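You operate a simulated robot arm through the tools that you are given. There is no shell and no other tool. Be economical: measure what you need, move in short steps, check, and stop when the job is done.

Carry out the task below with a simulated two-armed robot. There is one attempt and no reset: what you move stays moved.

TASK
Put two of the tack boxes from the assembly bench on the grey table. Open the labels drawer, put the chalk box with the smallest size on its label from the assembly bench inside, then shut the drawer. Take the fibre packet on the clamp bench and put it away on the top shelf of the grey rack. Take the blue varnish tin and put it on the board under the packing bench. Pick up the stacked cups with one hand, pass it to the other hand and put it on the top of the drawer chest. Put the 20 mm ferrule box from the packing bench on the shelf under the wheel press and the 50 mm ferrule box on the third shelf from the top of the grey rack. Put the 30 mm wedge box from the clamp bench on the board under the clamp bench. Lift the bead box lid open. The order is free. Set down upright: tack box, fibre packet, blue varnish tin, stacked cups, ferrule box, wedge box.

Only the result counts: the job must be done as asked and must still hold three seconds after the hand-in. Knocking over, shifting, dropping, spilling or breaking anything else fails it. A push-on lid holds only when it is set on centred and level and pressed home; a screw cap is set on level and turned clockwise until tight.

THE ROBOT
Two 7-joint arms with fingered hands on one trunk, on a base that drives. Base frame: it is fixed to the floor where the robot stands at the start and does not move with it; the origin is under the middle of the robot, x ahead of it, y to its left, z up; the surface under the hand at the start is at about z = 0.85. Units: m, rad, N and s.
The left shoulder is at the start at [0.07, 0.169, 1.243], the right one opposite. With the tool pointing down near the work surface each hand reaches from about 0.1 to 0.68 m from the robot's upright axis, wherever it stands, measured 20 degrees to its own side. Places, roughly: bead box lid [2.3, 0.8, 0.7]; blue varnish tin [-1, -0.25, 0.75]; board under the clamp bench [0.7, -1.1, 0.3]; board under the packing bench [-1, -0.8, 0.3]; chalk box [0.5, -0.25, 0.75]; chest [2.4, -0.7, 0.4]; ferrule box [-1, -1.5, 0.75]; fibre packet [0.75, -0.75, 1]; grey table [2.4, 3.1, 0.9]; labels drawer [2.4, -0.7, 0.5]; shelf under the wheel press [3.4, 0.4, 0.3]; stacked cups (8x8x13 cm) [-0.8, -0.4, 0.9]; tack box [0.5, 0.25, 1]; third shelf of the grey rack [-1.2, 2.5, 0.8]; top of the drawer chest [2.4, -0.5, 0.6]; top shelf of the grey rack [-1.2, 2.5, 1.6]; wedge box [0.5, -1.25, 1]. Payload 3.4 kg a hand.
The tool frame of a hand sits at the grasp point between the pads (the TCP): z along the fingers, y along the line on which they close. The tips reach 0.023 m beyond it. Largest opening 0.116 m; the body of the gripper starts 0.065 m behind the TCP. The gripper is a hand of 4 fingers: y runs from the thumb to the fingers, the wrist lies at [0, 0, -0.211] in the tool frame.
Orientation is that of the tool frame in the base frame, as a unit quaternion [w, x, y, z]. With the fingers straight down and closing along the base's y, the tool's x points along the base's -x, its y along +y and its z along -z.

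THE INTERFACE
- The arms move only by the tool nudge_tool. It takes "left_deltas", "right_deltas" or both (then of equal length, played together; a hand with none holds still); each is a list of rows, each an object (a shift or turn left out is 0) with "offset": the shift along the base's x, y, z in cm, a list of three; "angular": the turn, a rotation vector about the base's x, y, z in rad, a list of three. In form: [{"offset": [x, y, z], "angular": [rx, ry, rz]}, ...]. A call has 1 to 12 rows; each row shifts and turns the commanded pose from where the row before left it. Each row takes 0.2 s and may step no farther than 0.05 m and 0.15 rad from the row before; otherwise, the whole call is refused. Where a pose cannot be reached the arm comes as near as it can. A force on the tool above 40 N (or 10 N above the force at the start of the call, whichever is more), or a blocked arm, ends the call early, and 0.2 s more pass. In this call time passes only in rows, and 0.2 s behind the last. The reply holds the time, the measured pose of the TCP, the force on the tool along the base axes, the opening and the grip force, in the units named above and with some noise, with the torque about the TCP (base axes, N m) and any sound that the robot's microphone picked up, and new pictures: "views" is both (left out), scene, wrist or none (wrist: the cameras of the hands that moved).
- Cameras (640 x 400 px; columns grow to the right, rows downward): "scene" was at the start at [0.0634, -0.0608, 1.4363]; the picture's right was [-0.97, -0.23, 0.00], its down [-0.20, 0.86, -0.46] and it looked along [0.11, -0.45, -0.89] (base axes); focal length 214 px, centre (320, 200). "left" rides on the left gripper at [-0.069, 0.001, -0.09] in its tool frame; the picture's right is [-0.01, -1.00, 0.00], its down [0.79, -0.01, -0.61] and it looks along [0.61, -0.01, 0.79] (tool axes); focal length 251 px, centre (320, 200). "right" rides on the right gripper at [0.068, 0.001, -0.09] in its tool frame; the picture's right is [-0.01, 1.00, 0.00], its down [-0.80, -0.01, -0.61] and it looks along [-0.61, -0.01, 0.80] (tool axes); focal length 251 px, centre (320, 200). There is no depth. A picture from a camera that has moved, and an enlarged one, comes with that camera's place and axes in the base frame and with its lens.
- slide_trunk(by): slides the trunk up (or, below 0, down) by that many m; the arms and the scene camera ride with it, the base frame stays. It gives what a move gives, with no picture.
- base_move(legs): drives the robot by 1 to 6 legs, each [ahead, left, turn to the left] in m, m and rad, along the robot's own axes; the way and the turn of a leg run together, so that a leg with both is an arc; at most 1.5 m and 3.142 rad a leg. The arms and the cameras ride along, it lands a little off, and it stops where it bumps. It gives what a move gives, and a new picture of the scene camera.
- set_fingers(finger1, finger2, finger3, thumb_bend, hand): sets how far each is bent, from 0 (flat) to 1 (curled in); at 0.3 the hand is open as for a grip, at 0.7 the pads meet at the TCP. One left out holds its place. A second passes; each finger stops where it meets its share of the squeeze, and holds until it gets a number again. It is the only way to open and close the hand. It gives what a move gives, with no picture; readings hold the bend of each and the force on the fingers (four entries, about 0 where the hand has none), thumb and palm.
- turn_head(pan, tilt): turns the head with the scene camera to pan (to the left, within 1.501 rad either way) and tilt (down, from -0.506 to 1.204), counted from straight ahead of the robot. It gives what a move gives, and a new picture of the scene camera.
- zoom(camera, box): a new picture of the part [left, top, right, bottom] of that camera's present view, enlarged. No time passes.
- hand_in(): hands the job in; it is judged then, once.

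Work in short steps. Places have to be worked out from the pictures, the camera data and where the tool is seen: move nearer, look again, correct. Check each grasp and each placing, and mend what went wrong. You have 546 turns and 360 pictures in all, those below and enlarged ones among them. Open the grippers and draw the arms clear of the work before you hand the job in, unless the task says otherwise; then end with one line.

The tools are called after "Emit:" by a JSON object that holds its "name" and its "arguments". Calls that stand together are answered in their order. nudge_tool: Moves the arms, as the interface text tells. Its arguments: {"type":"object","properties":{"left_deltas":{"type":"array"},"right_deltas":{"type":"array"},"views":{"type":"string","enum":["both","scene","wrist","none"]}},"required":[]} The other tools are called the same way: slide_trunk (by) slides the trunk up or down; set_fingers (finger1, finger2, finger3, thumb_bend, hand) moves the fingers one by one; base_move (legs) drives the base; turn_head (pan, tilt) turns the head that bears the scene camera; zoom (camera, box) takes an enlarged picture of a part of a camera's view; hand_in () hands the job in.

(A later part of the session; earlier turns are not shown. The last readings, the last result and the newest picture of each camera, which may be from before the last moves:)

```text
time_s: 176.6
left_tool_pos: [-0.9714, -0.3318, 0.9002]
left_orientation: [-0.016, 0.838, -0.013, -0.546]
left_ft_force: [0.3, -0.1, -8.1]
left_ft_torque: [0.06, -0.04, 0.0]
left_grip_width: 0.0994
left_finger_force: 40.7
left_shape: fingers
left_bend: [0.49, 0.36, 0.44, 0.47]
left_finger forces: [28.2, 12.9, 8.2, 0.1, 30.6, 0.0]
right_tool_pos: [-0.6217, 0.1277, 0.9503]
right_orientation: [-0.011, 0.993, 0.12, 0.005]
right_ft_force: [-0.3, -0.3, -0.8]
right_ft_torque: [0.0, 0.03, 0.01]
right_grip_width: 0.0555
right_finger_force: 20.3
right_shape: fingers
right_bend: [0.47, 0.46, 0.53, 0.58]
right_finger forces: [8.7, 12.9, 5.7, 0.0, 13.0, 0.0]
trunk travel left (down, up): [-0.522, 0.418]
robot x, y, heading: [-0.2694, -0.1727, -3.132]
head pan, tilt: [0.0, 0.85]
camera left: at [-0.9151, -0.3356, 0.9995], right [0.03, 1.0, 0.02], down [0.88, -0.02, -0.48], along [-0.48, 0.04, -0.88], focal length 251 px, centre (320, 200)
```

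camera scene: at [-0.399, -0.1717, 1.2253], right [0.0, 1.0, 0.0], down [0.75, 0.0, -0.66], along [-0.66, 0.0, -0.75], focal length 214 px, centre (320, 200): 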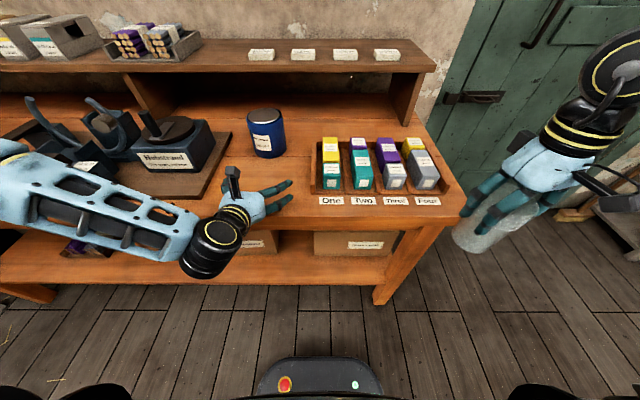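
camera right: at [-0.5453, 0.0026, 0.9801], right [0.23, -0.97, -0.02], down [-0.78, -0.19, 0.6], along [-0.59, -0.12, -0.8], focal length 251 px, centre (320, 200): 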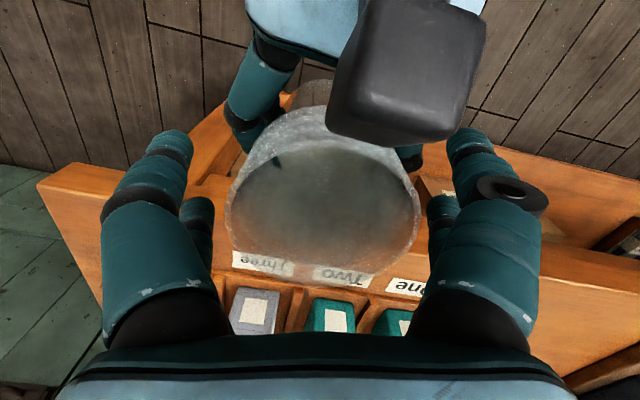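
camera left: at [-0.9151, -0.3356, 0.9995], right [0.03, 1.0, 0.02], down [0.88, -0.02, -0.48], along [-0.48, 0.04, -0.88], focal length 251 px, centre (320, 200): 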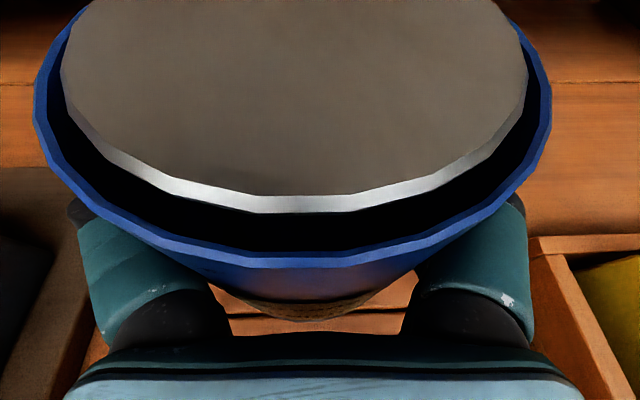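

Tin is lifted (≈0.8 kg). I back the base 0.2 m and retract the arm so the tin clears the bench front.

Emit:
{"name": "base_move", "arguments": {"legs": [[-0.2, 0, 0]]}}

Emit:
{"name": "nudge_tool", "arguments": {"left_deltas": [{"offset": [4, 0, 0]}, {"offset": [4, 0, 0]}, {"offset": [4, 0, 0]}, {"offset": [4, 0, 0]}], "views": "scene"}}

```text
time_s: 178.2
left_tool_pos: [-0.7689, -0.3295, 0.9004]
left_orientation: [-0.017, 0.837, -0.014, -0.546]
left_ft_force: [-0.1, -0.5, -7.6]
left_ft_torque: [0.04, -0.02, 0.0]
left_grip_width: 0.0995
left_finger_force: 39.6
left_shape: fingers
left_bend: [0.49, 0.36, 0.44, 0.47]
left_finger forces: [28.2, 12.8, 8.1, 0.1, 30.4, 0.2]
right_tool_pos: [-0.4197, 0.1276, 0.9497]
right_orientation: [-0.011, 0.993, 0.119, 0.005]
right_ft_force: [0.2, -1.2, 0.4]
right_ft_torque: [0.03, 0.03, -0.01]
right_grip_width: 0.0556
right_finger_force: 20.3
right_shape: fingers
right_bend: [0.47, 0.46, 0.53, 0.58]
right_finger forces: [8.7, 12.8, 5.8, 0.0, 13.0, 0.1]
trunk travel left (down, up): [-0.522, 0.418]
robot x, y, heading: [-0.0693, -0.1723, -3.14]
head pan, tilt: [0.0, 0.85]
camera scene: at [-0.1984, -0.1713, 1.2252], right [0.0, 1.0, 0.0], down [0.75, 0.0, -0.66], along [-0.66, 0.0, -0.75], focal length 214 px, centre (320, 200)
```

scene: 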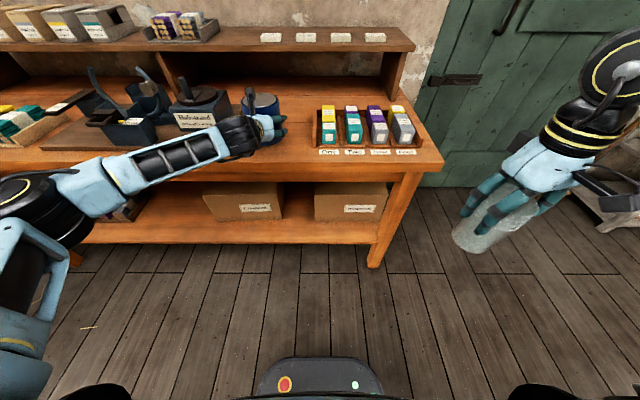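

```text
time_s: 179.2
left_tool_pos: [-0.6074, -0.3292, 0.9033]
left_orientation: [-0.016, 0.837, -0.013, -0.546]
left_ft_force: [0.6, 0.1, -7.2]
left_ft_torque: [0.04, -0.03, 0.03]
left_grip_width: 0.0992
left_finger_force: 39.2
left_shape: fingers
left_bend: [0.49, 0.36, 0.44, 0.48]
left_finger forces: [26.9, 12.9, 8.2, 0.0, 29.9, 0.0]
right_tool_pos: [-0.4185, 0.1286, 0.9508]
right_orientation: [-0.011, 0.993, 0.12, 0.005]
right_ft_force: [-0.4, 1.6, -0.5]
right_ft_torque: [0.05, 0.03, -0.02]
right_grip_width: 0.0558
right_finger_force: 20.5
right_shape: fingers
right_bend: [0.47, 0.46, 0.53, 0.58]
right_finger forces: [8.8, 12.9, 5.8, 0.0, 13.1, 0.0]
trunk travel left (down, up): [-0.522, 0.418]
robot x, y, heading: [-0.0674, -0.171, -3.139]
head pan, tilt: [0.0, 0.85]
camera scene: at [-0.197, -0.1714, 1.2254], right [0.0, 1.0, 0.0], down [0.75, 0.0, -0.66], along [-0.66, 0.0, -0.75], focal length 214 px, centre (320, 200)
```

scene: 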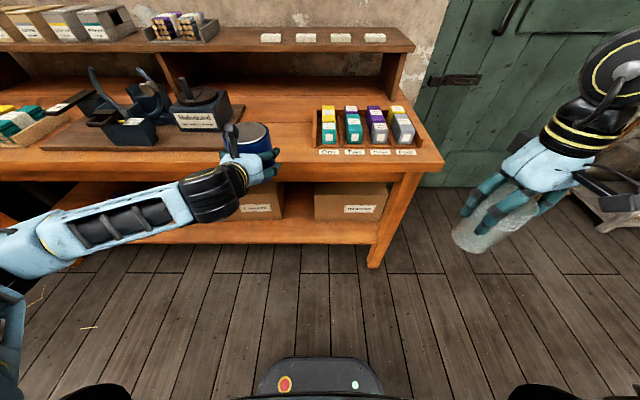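

Tin is clear of the bench front. I strafe left 0.56 m to the free board area, then lower the trunk 0.38 m.

Emit:
{"name": "base_move", "arguments": {"legs": [[0, 0.56, 0]]}}

Emit:
{"name": "slide_trunk", "arguments": {"by": -0.38}}

Emit:
{"name": "turn_head", "arguments": {"pan": 0.3, "tilt": 0.6}}

```text
time_s: 182.4
left_tool_pos: [-0.6048, -0.8915, 0.9022]
left_orientation: [-0.015, 0.838, -0.01, -0.546]
left_ft_force: [0.1, -1.0, -7.4]
left_ft_torque: [0.04, 0.0, 0.03]
left_grip_width: 0.0989
left_finger_force: 38.9
left_shape: fingers
left_bend: [0.49, 0.36, 0.44, 0.48]
left_finger forces: [26.8, 12.9, 8.3, 0.0, 29.8, 0.0]
right_tool_pos: [-0.4164, -0.4324, 0.9494]
right_orientation: [-0.011, 0.992, 0.122, 0.005]
right_ft_force: [0.0, -0.1, -0.8]
right_ft_torque: [-0.02, 0.04, 0.0]
right_grip_width: 0.0554
right_finger_force: 20.7
right_shape: fingers
right_bend: [0.47, 0.46, 0.53, 0.58]
right_finger forces: [8.6, 13.0, 5.7, 0.0, 13.1, 0.1]
trunk travel left (down, up): [-0.522, 0.418]
robot x, y, heading: [-0.0674, -0.7276, -3.133]
head pan, tilt: [0.0, 0.85]
camera scene: at [-0.1951, -0.73, 1.2252], right [-0.01, 1.0, 0.0], down [0.75, 0.01, -0.66], along [-0.66, -0.01, -0.75], focal length 214 px, centre (320, 200)
```

scene: 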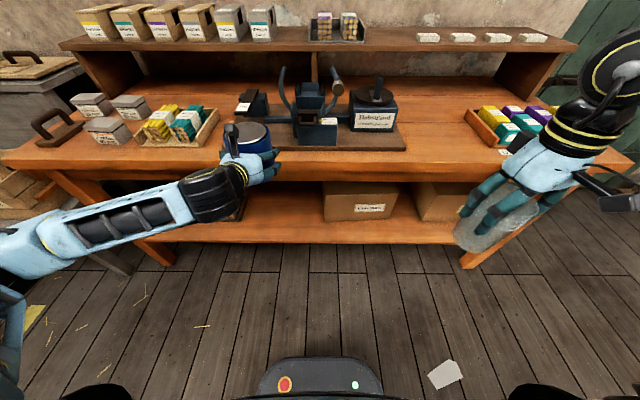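

```text
time_s: 186.1
left_tool_pos: [-0.6052, -0.8893, 0.5215]
left_orientation: [-0.015, 0.838, -0.01, -0.546]
left_ft_force: [-0.2, -0.4, -7.0]
left_ft_torque: [0.01, -0.05, 0.02]
left_grip_width: 0.0992
left_finger_force: 39.0
left_shape: fingers
left_bend: [0.49, 0.36, 0.44, 0.48]
left_finger forces: [26.7, 12.9, 8.1, 0.1, 29.8, 0.1]
right_tool_pos: [-0.4182, -0.4323, 0.5699]
right_orientation: [-0.011, 0.992, 0.123, 0.005]
right_ft_force: [-0.2, -0.2, -0.6]
right_ft_torque: [-0.01, 0.01, 0.04]
right_grip_width: 0.0552
right_finger_force: 20.7
right_shape: fingers
right_bend: [0.47, 0.46, 0.53, 0.58]
right_finger forces: [8.8, 12.9, 5.8, 0.0, 13.2, 0.1]
trunk travel left (down, up): [-0.142, 0.798]
robot x, y, heading: [-0.062, -0.732, -3.125]
head pan, tilt: [0.0, 0.85]
```

```text
time_s: 186.9
left_tool_pos: [-0.6049, -0.8903, 0.5223]
left_orientation: [-0.015, 0.838, -0.011, -0.546]
left_ft_force: [-0.2, 0.0, -8.1]
left_ft_torque: [0.07, 0.0, 0.01]
left_grip_width: 0.0991
left_finger_force: 38.8
left_shape: fingers
left_bend: [0.49, 0.36, 0.44, 0.48]
left_finger forces: [26.8, 12.9, 8.1, 0.0, 29.8, 0.0]
right_tool_pos: [-0.4184, -0.4322, 0.5708]
right_orientation: [-0.011, 0.992, 0.124, 0.006]
right_ft_force: [-0.5, -0.4, -0.6]
right_ft_torque: [0.01, 0.02, 0.04]
right_grip_width: 0.0556
right_finger_force: 20.0
right_shape: fingers
right_bend: [0.47, 0.46, 0.53, 0.58]
right_finger forces: [8.7, 13.0, 5.8, 0.0, 13.1, 0.0]
trunk travel left (down, up): [-0.142, 0.798]
robot x, y, heading: [-0.0643, -0.7279, -3.141]
head pan, tilt: [0.3, 0.6]
camera scene: at [-0.2007, -0.7558, 0.866], right [-0.3, 0.95, 0.0], down [0.54, 0.17, -0.82], along [-0.79, -0.25, -0.57], focal length 214 px, centre (320, 200)
```

scene: 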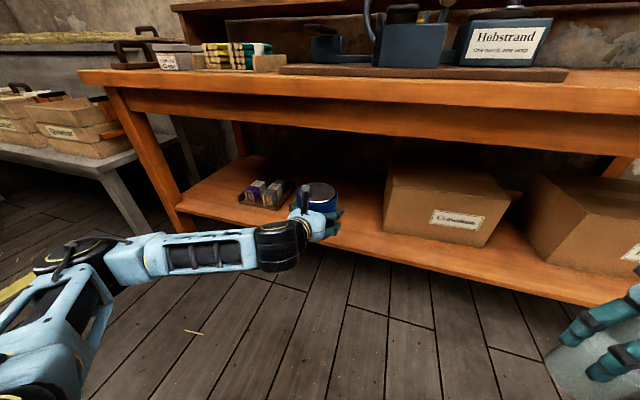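

The board's free spot is y≈−0.91, between the pencil tray (≤−1.12) and the carton (≥−0.71). I extend the tin inward to x≈−0.84.

Emit:
{"name": "nudge_tool", "arguments": {"left_deltas": [{"offset": [-4, -0.2, 0]}, {"offset": [-4, -0.2, 0]}, {"offset": [-4, -0.2, 0]}, {"offset": [-4, -0.2, 0]}, {"offset": [-4, -0.2, 0]}, {"offset": [-3.5, 0, 0]}], "views": "both"}}

```text
time_s: 188.3
left_tool_pos: [-0.8398, -0.9012, 0.5208]
left_orientation: [-0.014, 0.838, -0.01, -0.546]
left_ft_force: [0.4, 0.9, -7.7]
left_ft_torque: [0.07, 0.0, -0.02]
left_grip_width: 0.099
left_finger_force: 38.1
left_shape: fingers
left_bend: [0.49, 0.36, 0.44, 0.48]
left_finger forces: [25.4, 13.1, 8.0, 0.0, 29.0, 0.0]
right_tool_pos: [-0.4183, -0.4316, 0.5687]
right_orientation: [-0.011, 0.992, 0.123, 0.005]
right_ft_force: [-0.2, 0.4, 0.3]
right_ft_torque: [0.0, 0.03, 0.0]
right_grip_width: 0.0555
right_finger_force: 20.3
right_shape: fingers
right_bend: [0.47, 0.46, 0.53, 0.58]
right_finger forces: [8.7, 13.0, 5.8, 0.0, 13.1, 0.0]
trunk travel left (down, up): [-0.142, 0.798]
robot x, y, heading: [-0.0621, -0.7274, -3.134]
head pan, tilt: [0.3, 0.6]
camera scene: at [-0.2012, -0.7558, 0.8659], right [-0.3, 0.95, 0.0], down [0.54, 0.17, -0.82], along [-0.78, -0.25, -0.57], focal length 214 px, centre (320, 200)
camera left: at [-0.7845, -0.9041, 0.6202], right [0.03, 1.0, 0.02], down [0.88, -0.02, -0.48], along [-0.48, 0.03, -0.88], focal length 251 px, centre (320, 200)
```

scene: 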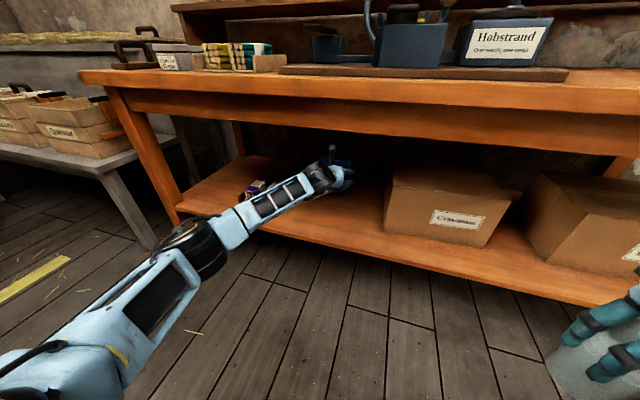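
left: 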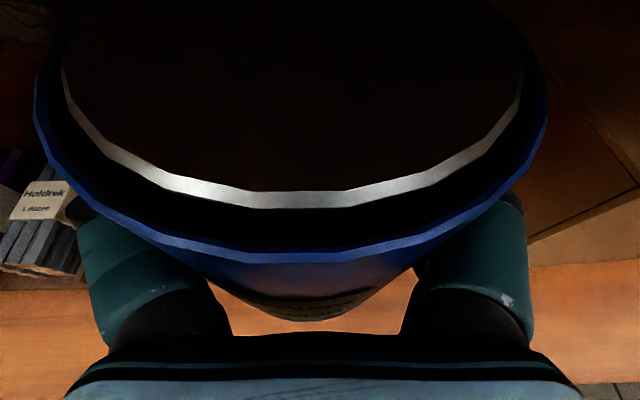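

Centred between neighbours. Lowering toward the board.

Emit:
{"name": "nudge_tool", "arguments": {"left_deltas": [{"offset": [0, 0, -3.5]}, {"offset": [0, 0, -3.5]}, {"offset": [0, 0, -3]}, {"offset": [0, 0, -1]}, {"offset": [0, 0, -0.8]}, {"offset": [0, 0, -0.6]}, {"offset": [0, 0, -0.6]}], "views": "none"}}

```text
time_s: 189.9
left_tool_pos: [-0.839, -0.9006, 0.3912]
left_orientation: [-0.015, 0.837, -0.011, -0.547]
left_ft_force: [0.3, -1.5, -8.2]
left_ft_torque: [0.09, -0.01, 0.03]
left_grip_width: 0.0989
left_finger_force: 37.0
left_shape: fingers
left_bend: [0.49, 0.36, 0.44, 0.48]
left_finger forces: [24.4, 12.8, 7.8, 0.1, 28.3, 0.0]
right_tool_pos: [-0.4163, -0.4321, 0.5685]
right_orientation: [-0.012, 0.992, 0.124, 0.004]
right_ft_force: [-0.1, -0.3, -1.5]
right_ft_torque: [-0.01, 0.02, 0.02]
right_grip_width: 0.0557
right_finger_force: 20.2
right_shape: fingers
right_bend: [0.47, 0.46, 0.53, 0.58]
right_finger forces: [8.8, 13.0, 5.8, 0.1, 13.2, 0.0]
trunk travel left (down, up): [-0.142, 0.798]
robot x, y, heading: [-0.0659, -0.7297, -3.127]
head pan, tilt: [0.3, 0.6]
```

Emit:
{"name": "nudge_tool", "arguments": {"left_deltas": [{"offset": [0, 0, -0.7]}, {"offset": [0, 0, -0.7]}, {"offset": [0, 0, -0.7]}, {"offset": [0, 0, -0.7]}, {"offset": [0, 0, -0.7]}, {"offset": [0, 0, -0.7]}], "views": "both"}}

```text
time_s: 191.3
left_tool_pos: [-0.8409, -0.8996, 0.356]
left_orientation: [-0.011, 0.84, -0.009, -0.543]
left_ft_force: [0.6, 0.7, -7.6]
left_ft_torque: [0.05, -0.05, 0.04]
left_grip_width: 0.0985
left_finger_force: 36.5
left_shape: fingers
left_bend: [0.49, 0.36, 0.44, 0.48]
left_finger forces: [23.9, 12.8, 7.7, 0.0, 28.0, 0.0]
left hand out of reach, approached as far as the arm can: row 6
right_tool_pos: [-0.4176, -0.4306, 0.5692]
right_orientation: [-0.01, 0.992, 0.123, 0.005]
right_ft_force: [0.3, -0.5, -0.6]
right_ft_torque: [-0.01, -0.02, 0.01]
right_grip_width: 0.0558
right_finger_force: 20.4
right_shape: fingers
right_bend: [0.47, 0.46, 0.53, 0.58]
right_finger forces: [8.8, 13.0, 5.8, 0.1, 13.2, 0.0]
trunk travel left (down, up): [-0.142, 0.798]
robot x, y, heading: [-0.0664, -0.7299, -3.129]
head pan, tilt: [0.3, 0.6]
camera scene: at [-0.2011, -0.7559, 0.866], right [-0.3, 0.95, 0.0], down [0.54, 0.17, -0.82], along [-0.79, -0.25, -0.57], focal length 214 px, centre (320, 200)
camera left: at [-0.786, -0.9027, 0.4554], right [0.02, 1.0, 0.02], down [0.88, -0.01, -0.47], along [-0.47, 0.03, -0.88], focal length 251 px, centre (320, 200)
```

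scene: 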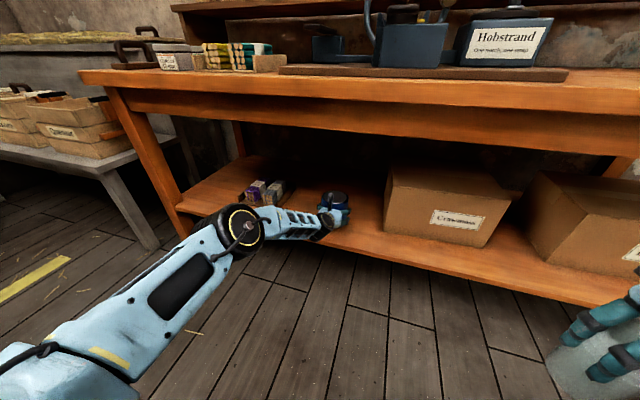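
left: 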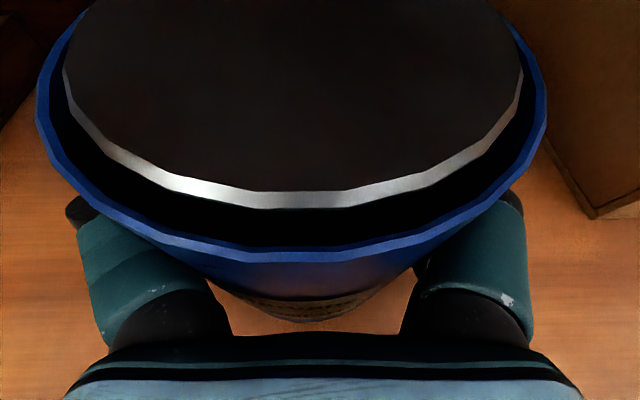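

Not touching yet and the arm is at its limit; I continue down with the trunk in small steps.

Emit:
{"name": "slide_trunk", "arguments": {"by": -0.012}}

Emit:
{"name": "slide_trunk", "arguments": {"by": -0.01}}

```text
time_s: 191.9
left_tool_pos: [-0.8402, -0.8991, 0.3446]
left_orientation: [-0.011, 0.84, -0.008, -0.542]
left_ft_force: [-1.3, 0.4, -8.3]
left_ft_torque: [0.06, 0.0, 0.01]
left_grip_width: 0.0985
left_finger_force: 36.1
left_shape: fingers
left_bend: [0.49, 0.36, 0.44, 0.48]
left_finger forces: [24.0, 12.8, 7.8, 0.0, 28.1, 0.0]
right_tool_pos: [-0.4171, -0.4325, 0.5568]
right_orientation: [-0.012, 0.992, 0.123, 0.004]
right_ft_force: [-0.8, 0.8, -0.6]
right_ft_torque: [0.02, 0.0, 0.01]
right_grip_width: 0.0555
right_finger_force: 20.2
right_shape: fingers
right_bend: [0.47, 0.46, 0.53, 0.58]
right_finger forces: [8.8, 13.0, 5.8, 0.1, 13.0, 0.0]
trunk travel left (down, up): [-0.13, 0.81]
robot x, y, heading: [-0.0681, -0.7296, -3.134]
head pan, tilt: [0.3, 0.6]
```

```text
time_s: 192.5
left_tool_pos: [-0.8406, -0.901, 0.3422]
left_orientation: [-0.011, 0.837, -0.008, -0.547]
left_ft_force: [-0.7, -0.8, 15.7]
left_ft_torque: [0.83, 0.06, 0.02]
left_grip_width: 0.0983
left_finger_force: 36.7
left_shape: fingers
left_bend: [0.49, 0.36, 0.44, 0.48]
left_finger forces: [27.1, 10.8, 8.8, 0.0, 26.6, 0.1]
right_tool_pos: [-0.4153, -0.4302, 0.5501]
right_orientation: [-0.011, 0.992, 0.124, 0.003]
right_ft_force: [0.9, -0.4, -0.2]
right_ft_torque: [0.01, 0.0, 0.01]
right_grip_width: 0.0555
right_finger_force: 20.6
right_shape: fingers
right_bend: [0.47, 0.46, 0.53, 0.58]
right_finger forces: [8.8, 13.0, 5.8, 0.1, 13.1, 0.1]
trunk travel left (down, up): [-0.12, 0.82]
robot x, y, heading: [-0.0659, -0.7284, -3.136]
head pan, tilt: [0.3, 0.6]
```

Contact (board ≈0.287). Release and withdraw.

Emit:
{"name": "set_fingers", "arguments": {"hand": "left", "finger1": 0.2, "finger2": 0.2, "finger3": 0.2, "thumb_bend": 0.2}}

Emit:
{"name": "nudge_tool", "arguments": {"left_deltas": [{"offset": [3, 0, 1]}, {"offset": [4, 0, 2]}, {"offset": [4, 0, 2]}, {"offset": [4, 0, 2]}, {"offset": [4, 0, 2]}, {"offset": [4, 0, 2]}], "views": "both"}}

```text
time_s: 193.5
left_tool_pos: [-0.8399, -0.9007, 0.3357]
left_orientation: [-0.011, 0.839, -0.009, -0.543]
left_ft_force: [0.1, -0.7, -0.3]
left_ft_torque: [-0.01, 0.0, 0.02]
left_grip_width: 0.1351
left_finger_force: 0.2
left_shape: fingers
left_bend: [0.2, 0.2, 0.2, 0.2]
left_finger forces: [0.0, 0.0, 0.0, 0.0, 0.1, 0.0]
right_tool_pos: [-0.4172, -0.432, 0.5474]
right_orientation: [-0.012, 0.992, 0.122, 0.005]
right_ft_force: [0.1, -0.1, -0.7]
right_ft_torque: [-0.02, 0.0, -0.01]
right_grip_width: 0.0553
right_finger_force: 20.0
right_shape: fingers
right_bend: [0.47, 0.46, 0.53, 0.58]
right_finger forces: [8.8, 13.0, 5.8, 0.0, 13.1, 0.0]
trunk travel left (down, up): [-0.12, 0.82]
robot x, y, heading: [-0.0634, -0.7347, -3.13]
head pan, tilt: [0.3, 0.6]
```

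```text
time_s: 194.9
left_tool_pos: [-0.7025, -0.9, 0.4307]
left_orientation: [-0.011, 0.839, -0.009, -0.544]
left_ft_force: [1.1, 0.2, 0.9]
left_ft_torque: [0.02, -0.04, -0.03]
left_grip_width: 0.1353
left_finger_force: 0.0
left_shape: fingers
left_bend: [0.2, 0.2, 0.2, 0.2]
left_finger forces: [0.1, 0.1, 0.0, 0.1, 0.0, 0.0]
left hand out of reach, approached as far as the arm can: row 1, 2, 3
right_tool_pos: [-0.4177, -0.4308, 0.5483]
right_orientation: [-0.011, 0.992, 0.123, 0.005]
right_ft_force: [-0.8, -0.1, -0.1]
right_ft_torque: [-0.02, -0.01, 0.01]
right_grip_width: 0.0555
right_finger_force: 20.5
right_shape: fingers
right_bend: [0.47, 0.46, 0.53, 0.58]
right_finger forces: [8.8, 13.1, 5.8, 0.0, 13.1, 0.0]
trunk travel left (down, up): [-0.12, 0.82]
robot x, y, heading: [-0.0674, -0.7296, -3.132]
head pan, tilt: [0.3, 0.6]
camera scene: at [-0.1998, -0.7558, 0.8442], right [-0.3, 0.95, 0.0], down [0.54, 0.17, -0.82], along [-0.79, -0.25, -0.57], focal length 214 px, centre (320, 200)
camera left: at [-0.6495, -0.9029, 0.5307], right [0.02, 1.0, 0.02], down [0.88, -0.01, -0.48], along [-0.48, 0.03, -0.88], focal length 251 px, centre (320, 200)
```

scene: 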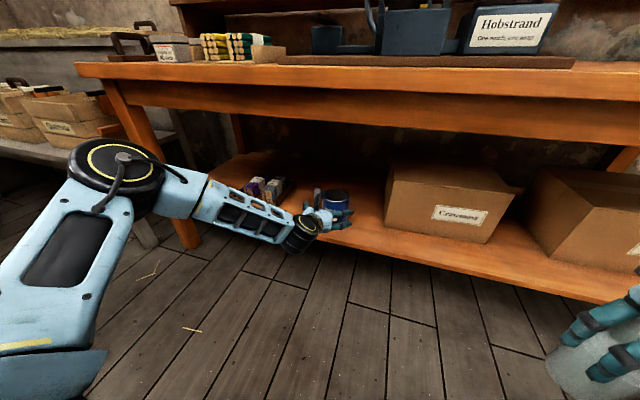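
left: 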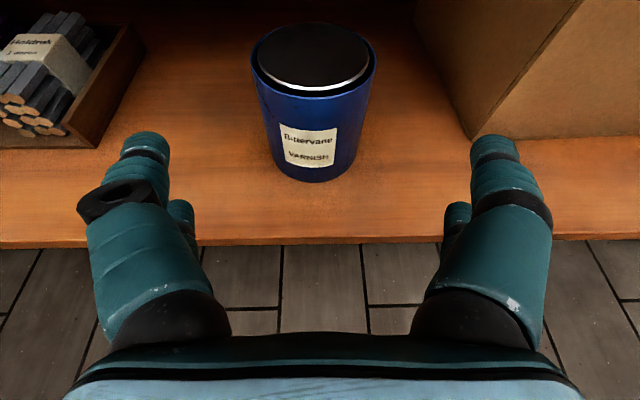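

The varnish tin is placed upright. I retract the left arm from under the bench and raise the trunk 0.6 m.

Emit:
{"name": "nudge_tool", "arguments": {"left_deltas": [{"offset": [4, 0, 0]}, {"offset": [4, 0, 0]}, {"offset": [4, 0, 1]}, {"offset": [2, 0, 1]}], "views": "none"}}

Emit:
{"name": "slide_trunk", "arguments": {"by": 0.62}}

Emit:
{"name": "nudge_tool", "arguments": {"left_deltas": [{"offset": [0, 0, 0], "angular": [0, -0.145, 0]}, {"offset": [0, 0, 0], "angular": [0, -0.145, 0]}, {"offset": [1, 0, 0], "angular": [0, -0.145, 0]}, {"offset": [1, 0, 0], "angular": [0, -0.145, 0]}, {"offset": [1, 0, 0], "angular": [0, -0.145, 0]}, {"offset": [1, 0, 0], "angular": [0, -0.145, 0]}, {"offset": [1, 0, 0], "angular": [0, -0.145, 0]}, {"offset": [1, 0, 0], "angular": [0, -0.13, 0]}], "views": "none"}}

```text
time_s: 195.9
left_tool_pos: [-0.5648, -0.8916, 0.4587]
left_orientation: [-0.012, 0.84, -0.01, -0.543]
left_ft_force: [0.0, -0.9, 0.1]
left_ft_torque: [0.0, -0.02, -0.01]
left_grip_width: 0.1353
left_finger_force: 0.1
left_shape: fingers
left_bend: [0.2, 0.2, 0.2, 0.2]
left_finger forces: [0.0, 0.1, 0.0, 0.1, 0.0, 0.1]
left hand out of reach, approached as far as the arm can: row 1, 2
right_tool_pos: [-0.4168, -0.4317, 0.5484]
right_orientation: [-0.011, 0.992, 0.122, 0.005]
right_ft_force: [0.5, -0.2, -0.2]
right_ft_torque: [-0.02, -0.02, -0.04]
right_grip_width: 0.0556
right_finger_force: 20.0
right_shape: fingers
right_bend: [0.47, 0.46, 0.53, 0.58]
right_finger forces: [8.8, 13.1, 5.8, 0.0, 13.1, 0.0]
trunk travel left (down, up): [-0.12, 0.82]
robot x, y, heading: [-0.0673, -0.7301, -3.133]
head pan, tilt: [0.3, 0.6]
```

```text
refused: 0.62 is not a number from -0.4 to 0.4
```

```text
time_s: 197.7
left_tool_pos: [-0.5051, -0.8925, 0.4597]
left_orientation: [-0.015, 1.0, -0.001, 0.0]
left_ft_force: [0.1, 0.4, -0.2]
left_ft_torque: [0.0, 0.02, -0.02]
left_grip_width: 0.1351
left_finger_force: 0.0
left_shape: fingers
left_bend: [0.2, 0.2, 0.2, 0.2]
left_finger forces: [0.0, 0.0, 0.0, 0.1, 0.0, 0.0]
right_tool_pos: [-0.4167, -0.4305, 0.5489]
right_orientation: [-0.011, 0.992, 0.123, 0.006]
right_ft_force: [-0.6, 0.3, -0.6]
right_ft_torque: [0.0, -0.02, 0.03]
right_grip_width: 0.0558
right_finger_force: 20.7
right_shape: fingers
right_bend: [0.47, 0.46, 0.53, 0.58]
right_finger forces: [8.8, 13.0, 5.8, 0.0, 13.1, 0.1]
trunk travel left (down, up): [-0.12, 0.82]
robot x, y, heading: [-0.0613, -0.7275, -3.133]
head pan, tilt: [0.3, 0.6]
```

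Emit:
{"name": "slide_trunk", "arguments": {"by": 0.4}}

Emit:
{"name": "slide_trunk", "arguments": {"by": 0.22}}

Emit:
{"name": "turn_head", "arguments": {"pan": 0.55, "tilt": 0.7}}

```text
time_s: 201.5
left_tool_pos: [-0.506, -0.8919, 0.86]
left_orientation: [-0.013, 1.0, -0.002, -0.002]
left_ft_force: [0.0, 0.2, 0.7]
left_ft_torque: [-0.01, -0.05, 0.0]
left_grip_width: 0.1356
left_finger_force: 0.0
left_shape: fingers
left_bend: [0.2, 0.2, 0.2, 0.2]
left_finger forces: [0.0, 0.0, 0.1, 0.0, 0.0, 0.1]
right_tool_pos: [-0.4175, -0.431, 0.9483]
right_orientation: [-0.011, 0.992, 0.123, 0.004]
right_ft_force: [-0.5, 0.4, -1.3]
right_ft_torque: [0.01, 0.01, 0.01]
right_grip_width: 0.0555
right_finger_force: 20.7
right_shape: fingers
right_bend: [0.47, 0.46, 0.53, 0.58]
right_finger forces: [8.8, 13.1, 5.8, 0.0, 13.1, 0.0]
trunk travel left (down, up): [-0.52, 0.42]
robot x, y, heading: [-0.0634, -0.7282, -3.134]
head pan, tilt: [0.3, 0.6]
```

```text
time_s: 203.8
left_tool_pos: [-0.5052, -0.8923, 1.0797]
left_orientation: [-0.014, 1.0, -0.001, -0.002]
left_ft_force: [-0.1, -0.1, -0.1]
left_ft_torque: [0.02, 0.0, -0.01]
left_grip_width: 0.1354
left_finger_force: 0.0
left_shape: fingers
left_bend: [0.2, 0.2, 0.2, 0.2]
left_finger forces: [0.0, 0.0, 0.0, 0.1, 0.1, 0.0]
right_tool_pos: [-0.4162, -0.4317, 1.1681]
right_orientation: [-0.011, 0.992, 0.123, 0.005]
right_ft_force: [-0.1, 0.0, -0.8]
right_ft_torque: [-0.02, -0.02, 0.0]
right_grip_width: 0.0555
right_finger_force: 20.5
right_shape: fingers
right_bend: [0.47, 0.46, 0.53, 0.58]
right_finger forces: [8.9, 13.0, 6.0, 0.0, 13.1, 0.0]
trunk travel left (down, up): [-0.74, 0.2]
robot x, y, heading: [-0.0657, -0.73, -3.137]
head pan, tilt: [0.3, 0.6]
```

```text
time_s: 204.6
left_tool_pos: [-0.5061, -0.8916, 1.0779]
left_orientation: [-0.015, 1.0, -0.001, -0.002]
left_ft_force: [-0.8, -0.7, 0.5]
left_ft_torque: [-0.03, 0.0, -0.02]
left_grip_width: 0.1354
left_finger_force: 0.0
left_shape: fingers
left_bend: [0.2, 0.2, 0.2, 0.2]
left_finger forces: [0.1, 0.0, 0.1, 0.0, 0.1, 0.1]
right_tool_pos: [-0.4172, -0.4312, 1.169]
right_orientation: [-0.011, 0.992, 0.123, 0.004]
right_ft_force: [-0.5, 0.1, -0.9]
right_ft_torque: [0.01, 0.01, 0.0]
right_grip_width: 0.0557
right_finger_force: 20.5
right_shape: fingers
right_bend: [0.47, 0.46, 0.53, 0.58]
right_finger forces: [8.8, 13.2, 5.9, 0.1, 13.1, 0.0]
trunk travel left (down, up): [-0.74, 0.2]
robot x, y, heading: [-0.0632, -0.7306, -3.132]
head pan, tilt: [0.55, 0.7]
camera scene: at [-0.1879, -0.7737, 1.4556], right [-0.53, 0.85, 0.0], down [0.55, 0.34, -0.77], along [-0.65, -0.41, -0.64], focal length 214 px, centre (320, 200)
```

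scene: 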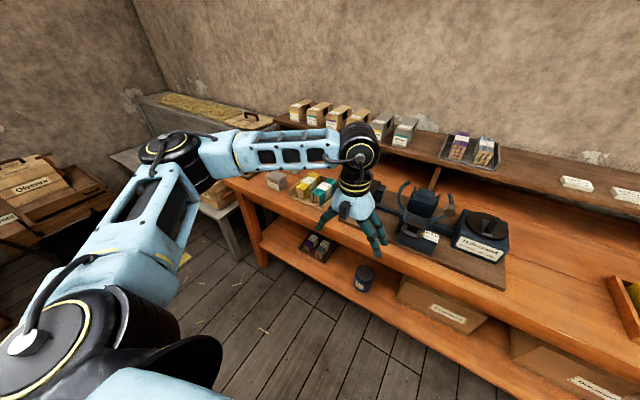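

I use this view to read the ferrule boxes on the bench's back shelf.

Emit:
{"name": "zoom", "arguments": {"camera": "scene", "box": [250, 80, 430, 210]}}

```text
3.08 times, centred on (340, 145) of scene
camera zoom: at [-0.1879, -0.7737, 1.4556], right [-0.53, 0.85, 0.0], down [0.55, 0.34, -0.77], along [-0.65, -0.41, -0.64], focal length 660 px, centre (258, 369)
```

zoom: 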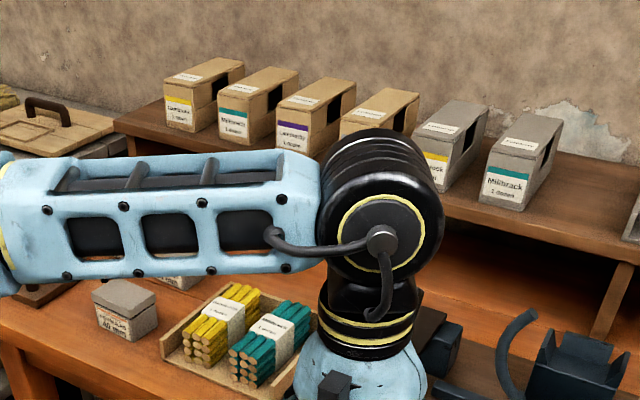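

The grey boxes on the bench's left end are the ferrule boxes; those come later. Now to the chalk: shift and turn to face the assembly bench.

Emit:
{"name": "base_move", "arguments": {"legs": [[0.1, -0.2, 0], [0, 0, 3.14]]}}

Emit:
{"name": "turn_head", "arguments": {"pan": 0.1, "tilt": 0.95}}

```text
time_s: 213.7
left_tool_pos: [0.2736, -0.3608, 1.0789]
left_orientation: [0.002, -0.008, 1.0, -0.014]
left_ft_force: [0.2, -0.5, 0.5]
left_ft_torque: [-0.02, -0.01, 0.0]
left_grip_width: 0.1353
left_finger_force: 0.1
left_shape: fingers
left_bend: [0.2, 0.2, 0.2, 0.2]
left_finger forces: [0.0, 0.0, 0.1, 0.1, 0.0, 0.0]
right_tool_pos: [0.1942, -0.8242, 1.167]
right_orientation: [-0.004, -0.131, 0.991, -0.011]
right_ft_force: [0.1, -0.1, -0.2]
right_ft_torque: [-0.03, 0.0, 0.0]
right_grip_width: 0.0545
right_finger_force: 19.2
right_shape: fingers
right_bend: [0.47, 0.46, 0.53, 0.58]
right_finger forces: [7.0, 12.4, 5.7, 0.1, 13.0, 0.0]
trunk travel left (down, up): [-0.74, 0.2]
robot x, y, heading: [-0.1666, -0.5308, 0.029]
head pan, tilt: [0.55, 0.7]
camera scene: at [-0.046, -0.4823, 1.4556], right [0.55, -0.84, 0.0], down [-0.54, -0.35, -0.76], along [0.64, 0.42, -0.64], focal length 214 px, centre (320, 200)
```

scene: 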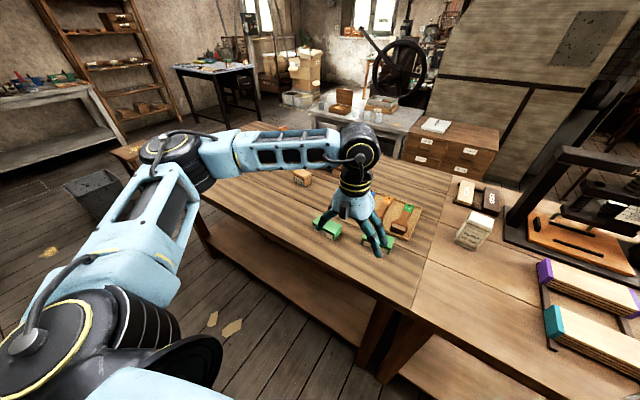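

```text
time_s: 214.6
left_tool_pos: [0.2726, -0.3608, 1.0779]
left_orientation: [0.001, -0.009, 1.0, -0.014]
left_ft_force: [-0.4, -0.5, 0.5]
left_ft_torque: [-0.04, -0.02, 0.0]
left_grip_width: 0.1354
left_finger_force: 0.0
left_shape: fingers
left_bend: [0.2, 0.2, 0.2, 0.2]
left_finger forces: [0.0, 0.0, 0.0, 0.0, 0.1, 0.0]
right_tool_pos: [0.1921, -0.8247, 1.1685]
right_orientation: [-0.004, -0.131, 0.991, -0.011]
right_ft_force: [-0.2, -0.2, 0.0]
right_ft_torque: [0.02, -0.02, -0.01]
right_grip_width: 0.0544
right_finger_force: 19.0
right_shape: fingers
right_bend: [0.47, 0.46, 0.53, 0.58]
right_finger forces: [6.9, 12.4, 5.7, 0.0, 13.0, 0.1]
trunk travel left (down, up): [-0.74, 0.2]
robot x, y, heading: [-0.1632, -0.5274, 0.026]
head pan, tilt: [0.099, 0.949]
camera scene: at [-0.0451, -0.5193, 1.4359], right [0.13, -0.99, 0.0], down [-0.81, -0.1, -0.58], along [0.58, 0.07, -0.81], focal length 214 px, centre (320, 200)
```

scene: 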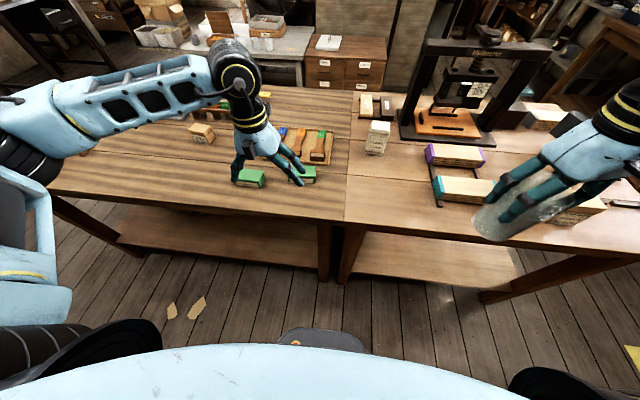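

I drive 0.12 m forward, then put the left hand over the 12 mm chalk box.

Emit:
{"name": "base_move", "arguments": {"legs": [[0.12, 0, -0.026]]}}

Emit:
{"name": "nudge_tool", "arguments": {"left_deltas": [{"offset": [3.2, -1.5, -2]}, {"offset": [3.2, -1.5, -2]}, {"offset": [0, 0, -3]}], "views": "wrist"}}

```text
time_s: 215.8
left_tool_pos: [0.3948, -0.3711, 1.0799]
left_orientation: [0.002, 0.006, 1.0, -0.014]
left_ft_force: [0.4, 0.0, -0.3]
left_ft_torque: [-0.03, -0.01, -0.01]
left_grip_width: 0.1352
left_finger_force: 0.1
left_shape: fingers
left_bend: [0.2, 0.2, 0.2, 0.2]
left_finger forces: [0.0, 0.1, 0.0, 0.0, 0.0, 0.1]
right_tool_pos: [0.3024, -0.8317, 1.1688]
right_orientation: [-0.004, -0.118, 0.993, -0.012]
right_ft_force: [-0.1, 0.3, -0.6]
right_ft_torque: [0.0, -0.02, 0.02]
right_grip_width: 0.0545
right_finger_force: 19.0
right_shape: fingers
right_bend: [0.47, 0.46, 0.53, 0.58]
right_finger forces: [7.0, 12.4, 5.7, 0.0, 13.1, 0.0]
trunk travel left (down, up): [-0.74, 0.2]
robot x, y, heading: [-0.0448, -0.5268, -0.002]
head pan, tilt: [0.099, 0.949]
camera scene: at [0.0728, -0.5209, 1.436], right [0.1, -0.99, 0.0], down [-0.81, -0.08, -0.58], along [0.58, 0.06, -0.81], focal length 214 px, centre (320, 200)
```

scene: 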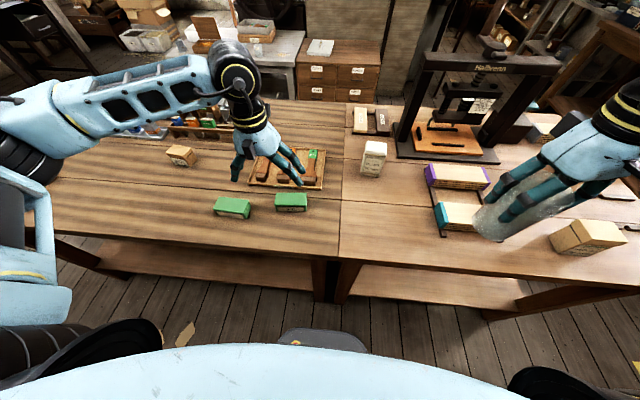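

```text
time_s: 216.6
left_tool_pos: [0.4604, -0.4002, 1.0086]
left_orientation: [0.001, 0.005, 1.0, -0.016]
left_ft_force: [-0.3, -0.1, 0.2]
left_ft_torque: [0.03, 0.01, 0.03]
left_grip_width: 0.1355
left_finger_force: 0.1
left_shape: fingers
left_bend: [0.2, 0.2, 0.2, 0.2]
left_finger forces: [0.1, 0.0, 0.1, 0.0, 0.1, 0.0]
right_tool_pos: [0.3029, -0.8301, 1.1693]
right_orientation: [-0.004, -0.119, 0.993, -0.011]
right_ft_force: [-0.4, 1.2, 0.3]
right_ft_torque: [0.0, -0.01, -0.03]
right_grip_width: 0.0545
right_finger_force: 18.9
right_shape: fingers
right_bend: [0.47, 0.46, 0.53, 0.58]
right_finger forces: [7.0, 12.4, 5.7, 0.0, 13.0, 0.0]
trunk travel left (down, up): [-0.74, 0.2]
robot x, y, heading: [-0.0448, -0.5271, -0.002]
head pan, tilt: [0.099, 0.949]
camera left: at [0.5298, -0.3975, 1.099], right [0.0, -1.0, 0.03], down [-0.8, 0.02, 0.6], along [-0.6, -0.02, -0.8], focal length 251 px, centre (320, 200)
```

left: 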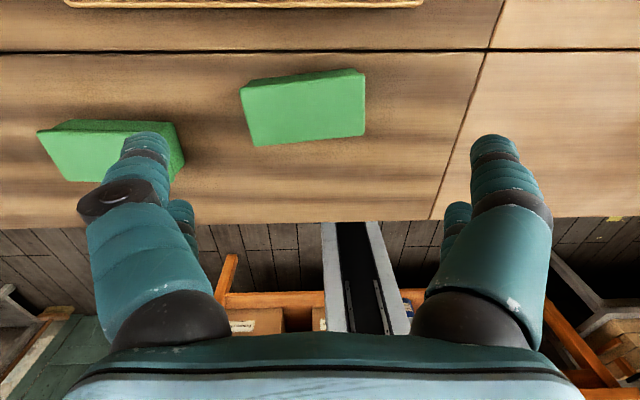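

Chalk centre ≈[0.466,−0.390], yaw ≈+0.14. Align, descend and grip.

Emit:
{"name": "nudge_tool", "arguments": {"left_deltas": [{"offset": [0.5, 1.0, 0], "angular": [0, 0, 0.14]}, {"offset": [0, 0, -4]}, {"offset": [0, 0, -4.4]}, {"offset": [0, 0, -4.4]}], "views": "wrist"}}

Emit:
{"name": "set_fingers", "arguments": {"hand": "left", "finger1": 0.6, "finger2": 0.6, "finger3": 0.6, "thumb_bend": 0.6}}

```text
time_s: 217.6
left_tool_pos: [0.4673, -0.3904, 0.88]
left_orientation: [0.004, -0.065, 0.998, -0.015]
left_ft_force: [-1.1, -0.5, 0.1]
left_ft_torque: [-0.04, 0.0, 0.03]
left_grip_width: 0.1353
left_finger_force: 0.0
left_shape: fingers
left_bend: [0.2, 0.2, 0.2, 0.2]
left_finger forces: [0.1, 0.0, 0.1, 0.1, 0.0, 0.0]
right_tool_pos: [0.3026, -0.8312, 1.1669]
right_orientation: [-0.005, -0.118, 0.993, -0.012]
right_ft_force: [0.0, -0.5, 0.3]
right_ft_torque: [0.01, 0.0, -0.01]
right_grip_width: 0.0547
right_finger_force: 18.8
right_shape: fingers
right_bend: [0.47, 0.46, 0.53, 0.58]
right_finger forces: [7.0, 12.4, 5.7, 0.0, 13.1, 0.0]
trunk travel left (down, up): [-0.74, 0.2]
robot x, y, heading: [-0.0442, -0.5283, -0.001]
head pan, tilt: [0.099, 0.949]
camera left: at [0.5346, -0.378, 0.9705], right [0.14, -0.99, 0.03], down [-0.79, -0.09, 0.6], along [-0.6, -0.11, -0.8], focal length 251 px, centre (320, 200)
```

left: 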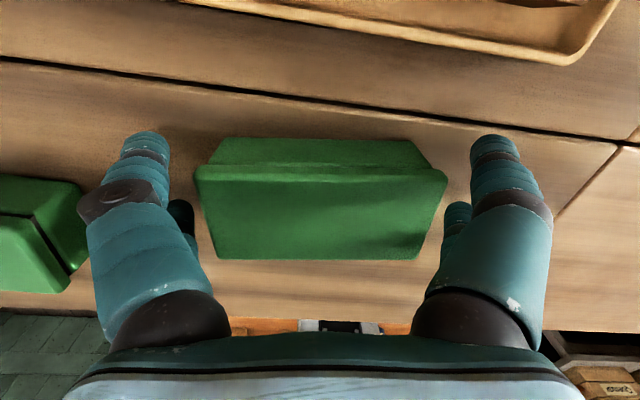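

```text
time_s: 218.6
left_tool_pos: [0.4658, -0.39, 0.8813]
left_orientation: [0.002, -0.065, 0.998, -0.014]
left_ft_force: [-0.2, -1.2, 1.6]
left_ft_torque: [-0.17, -0.07, -0.02]
left_grip_width: 0.1026
left_finger_force: 35.2
left_shape: fingers
left_bend: [0.36, 0.35, 0.48, 0.47]
left_finger forces: [17.2, 17.3, 10.8, 0.0, 25.6, 0.0]
right_tool_pos: [0.3037, -0.8321, 1.1687]
right_orientation: [-0.003, -0.119, 0.993, -0.011]
right_ft_force: [0.0, 0.6, -1.5]
right_ft_torque: [-0.01, 0.0, 0.02]
right_grip_width: 0.0547
right_finger_force: 18.6
right_shape: fingers
right_bend: [0.47, 0.46, 0.53, 0.58]
right_finger forces: [7.1, 12.4, 5.7, 0.0, 13.1, 0.0]
trunk travel left (down, up): [-0.74, 0.2]
robot x, y, heading: [-0.0484, -0.5305, 0.003]
head pan, tilt: [0.099, 0.949]
```

Chalk gripped. Lift, retract, and drive around the bench end toward the chest.

Emit:
{"name": "nudge_tool", "arguments": {"left_deltas": [{"offset": [0, 0, 5]}, {"offset": [0, 0, 5]}, {"offset": [0, 0, 5]}, {"offset": [-4, 0, 3]}, {"offset": [-4, 0, 3]}, {"offset": [-3, 0, 2]}], "views": "wrist"}}

Emit:
{"name": "base_move", "arguments": {"legs": [[-0.13, 0, 0], [0, 1.0, 0], [0, 0.88, 0], [1.0, 0, 0], [0.85, 0, 0]]}}

Emit:
{"name": "turn_head", "arguments": {"pan": -0.9, "tilt": 0.6}}

```text
time_s: 220.0
left_tool_pos: [0.356, -0.3911, 1.1116]
left_orientation: [0.002, -0.065, 0.998, -0.014]
left_ft_force: [0.0, -0.1, 0.7]
left_ft_torque: [-0.03, 0.0, 0.01]
left_grip_width: 0.1024
left_finger_force: 35.0
left_shape: fingers
left_bend: [0.36, 0.35, 0.49, 0.47]
left_finger forces: [17.1, 17.3, 9.7, 0.0, 25.4, 0.1]
right_tool_pos: [0.3035, -0.8316, 1.1686]
right_orientation: [-0.004, -0.119, 0.993, -0.011]
right_ft_force: [-1.0, 0.0, -1.2]
right_ft_torque: [0.0, 0.03, 0.0]
right_grip_width: 0.0545
right_finger_force: 19.3
right_shape: fingers
right_bend: [0.47, 0.46, 0.53, 0.58]
right_finger forces: [7.1, 12.5, 5.7, 0.1, 12.9, 0.0]
trunk travel left (down, up): [-0.74, 0.2]
robot x, y, heading: [-0.047, -0.5305, 0.004]
head pan, tilt: [0.099, 0.949]
camera left: at [0.4229, -0.3792, 1.201], right [0.14, -0.99, 0.03], down [-0.79, -0.09, 0.6], along [-0.59, -0.11, -0.8], focal length 251 px, centre (320, 200)
```

left: 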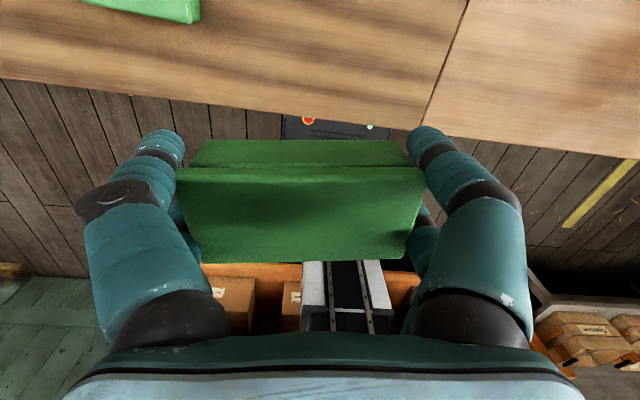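

```text
time_s: 239.3
left_tool_pos: [2.0695, 1.517, 1.1103]
left_orientation: [0.002, -0.065, 0.998, -0.015]
left_ft_force: [0.9, 0.1, -1.2]
left_ft_torque: [0.0, -0.04, -0.01]
left_grip_width: 0.1025
left_finger_force: 34.4
left_shape: fingers
left_bend: [0.36, 0.35, 0.49, 0.47]
left_finger forces: [17.0, 17.3, 9.6, 0.0, 25.4, 0.1]
right_tool_pos: [2.0173, 1.0772, 1.1687]
right_orientation: [-0.004, -0.118, 0.993, -0.011]
right_ft_force: [-0.2, -0.4, -0.5]
right_ft_torque: [0.01, 0.01, -0.03]
right_grip_width: 0.0547
right_finger_force: 19.0
right_shape: fingers
right_bend: [0.47, 0.46, 0.53, 0.58]
right_finger forces: [7.3, 12.5, 5.8, 0.0, 13.0, 0.0]
trunk travel left (down, up): [-0.74, 0.2]
robot x, y, heading: [1.6669, 1.3773, 0.004]
head pan, tilt: [0.099, 0.949]
camera scene: at [1.7886, 1.3873, 1.4359], right [0.1, -0.99, 0.0], down [-0.81, -0.08, -0.58], along [0.58, 0.06, -0.81], focal length 214 px, centre (320, 200)
```

scene: 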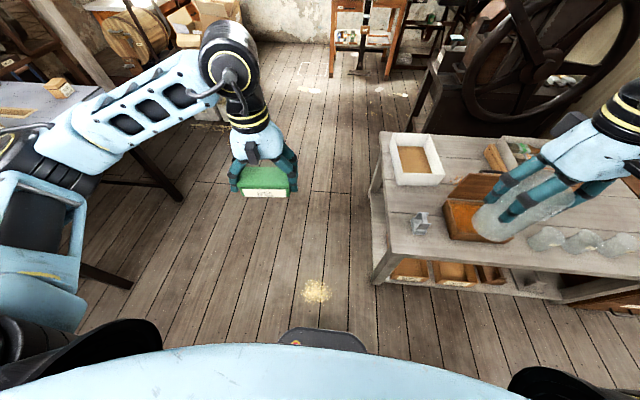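

```text
time_s: 240.6
left_tool_pos: [2.0703, 1.5186, 1.11]
left_orientation: [0.002, -0.065, 0.998, -0.013]
left_ft_force: [0.3, -0.1, -1.2]
left_ft_torque: [-0.05, -0.02, 0.0]
left_grip_width: 0.1024
left_finger_force: 34.4
left_shape: fingers
left_bend: [0.36, 0.35, 0.49, 0.47]
left_finger forces: [17.0, 17.3, 9.6, 0.0, 25.4, 0.0]
right_tool_pos: [2.0181, 1.0778, 1.1678]
right_orientation: [-0.005, -0.119, 0.993, -0.011]
right_ft_force: [-0.7, 0.2, -1.2]
right_ft_torque: [0.02, 0.02, 0.02]
right_grip_width: 0.0546
right_finger_force: 18.9
right_shape: fingers
right_bend: [0.47, 0.46, 0.53, 0.58]
right_finger forces: [7.1, 12.5, 5.9, 0.1, 13.0, 0.0]
trunk travel left (down, up): [-0.74, 0.2]
robot x, y, heading: [1.6676, 1.3803, -0.001]
head pan, tilt: [-0.901, 0.6]
camera scene: at [1.7721, 1.3109, 1.4642], right [-0.78, -0.62, 0.0], down [-0.35, 0.44, -0.82], along [0.51, -0.65, -0.57], focal length 214 px, centre (320, 200)
```

scene: 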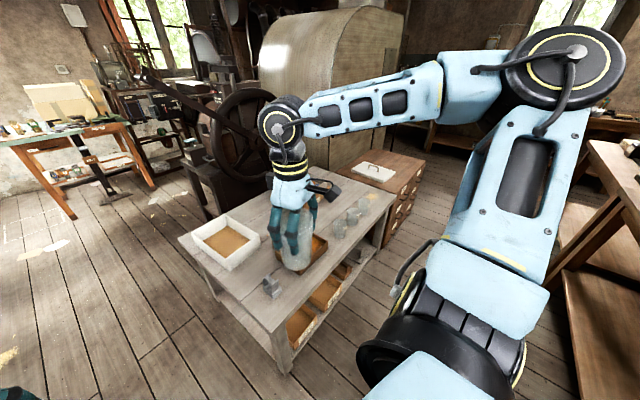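

Corridor is clear (bench back ≈x 1.15). Strafe right toward the chest.

Emit:
{"name": "base_move", "arguments": {"legs": [[-0.05, -1.4, 0], [0, -0.45, 0]]}}

Emit:
{"name": "turn_head", "arguments": {"pan": 0, "tilt": 0.8}}

```text
time_s: 250.0
left_tool_pos: [2.0383, -0.3456, 1.1101]
left_orientation: [0.003, -0.071, 0.997, -0.015]
left_ft_force: [0.0, -0.3, -0.8]
left_ft_torque: [0.0, 0.01, -0.02]
left_grip_width: 0.1022
left_finger_force: 34.6
left_shape: fingers
left_bend: [0.36, 0.35, 0.49, 0.47]
left_finger forces: [17.1, 17.3, 9.7, 0.0, 25.4, 0.1]
right_tool_pos: [1.9923, -0.7856, 1.1681]
right_orientation: [-0.004, -0.124, 0.992, -0.012]
right_ft_force: [0.1, 0.0, 0.0]
right_ft_torque: [-0.03, 0.0, -0.01]
right_grip_width: 0.0546
right_finger_force: 19.2
right_shape: fingers
right_bend: [0.47, 0.46, 0.53, 0.58]
right_finger forces: [7.3, 12.6, 5.8, 0.0, 13.0, 0.0]
trunk travel left (down, up): [-0.74, 0.2]
robot x, y, heading: [1.6379, -0.4935, 0.014]
head pan, tilt: [-0.901, 0.6]
camera scene: at [1.7421, -0.5547, 1.4643], right [-0.78, -0.63, 0.0], down [-0.36, 0.44, -0.83], along [0.52, -0.64, -0.56], focal length 214 px, centre (320, 200)
```

scene: 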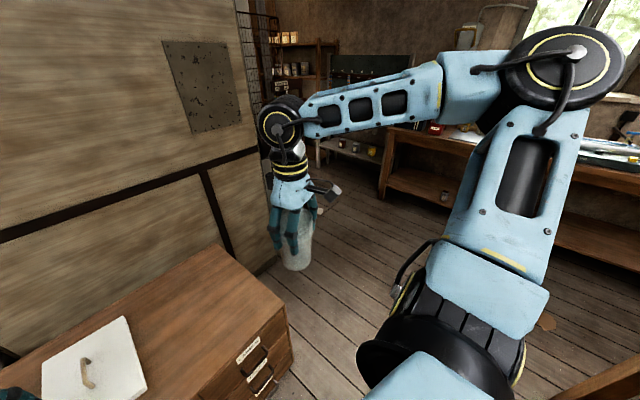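

```text
time_s: 251.2
left_tool_pos: [2.0381, -0.346, 1.1102]
left_orientation: [0.002, -0.072, 0.997, -0.014]
left_ft_force: [0.1, 0.8, -2.3]
left_ft_torque: [-0.02, -0.04, 0.0]
left_grip_width: 0.1023
left_finger_force: 34.7
left_shape: fingers
left_bend: [0.36, 0.35, 0.49, 0.47]
left_finger forces: [17.0, 17.2, 9.8, 0.0, 25.4, 0.0]
right_tool_pos: [1.9919, -0.7864, 1.168]
right_orientation: [-0.005, -0.125, 0.992, -0.01]
right_ft_force: [0.9, -0.1, -0.9]
right_ft_torque: [0.02, -0.02, -0.03]
right_grip_width: 0.0544
right_finger_force: 19.7
right_shape: fingers
right_bend: [0.47, 0.46, 0.53, 0.58]
right_finger forces: [7.3, 12.6, 5.8, 0.0, 13.1, 0.0]
trunk travel left (down, up): [-0.74, 0.2]
robot x, y, heading: [1.6336, -0.4888, 0.017]
head pan, tilt: [0.0, 0.799]
camera scene: at [1.7669, -0.4863, 1.4473], right [0.01, -1.0, 0.0], down [-0.72, -0.01, -0.7], along [0.7, 0.01, -0.72], focal length 214 px, centre (320, 200)
```

scene: 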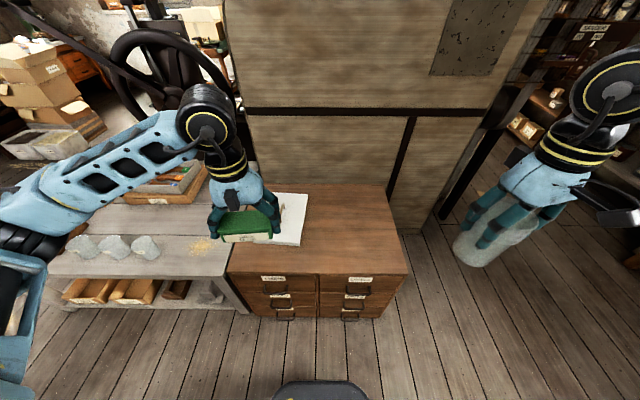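

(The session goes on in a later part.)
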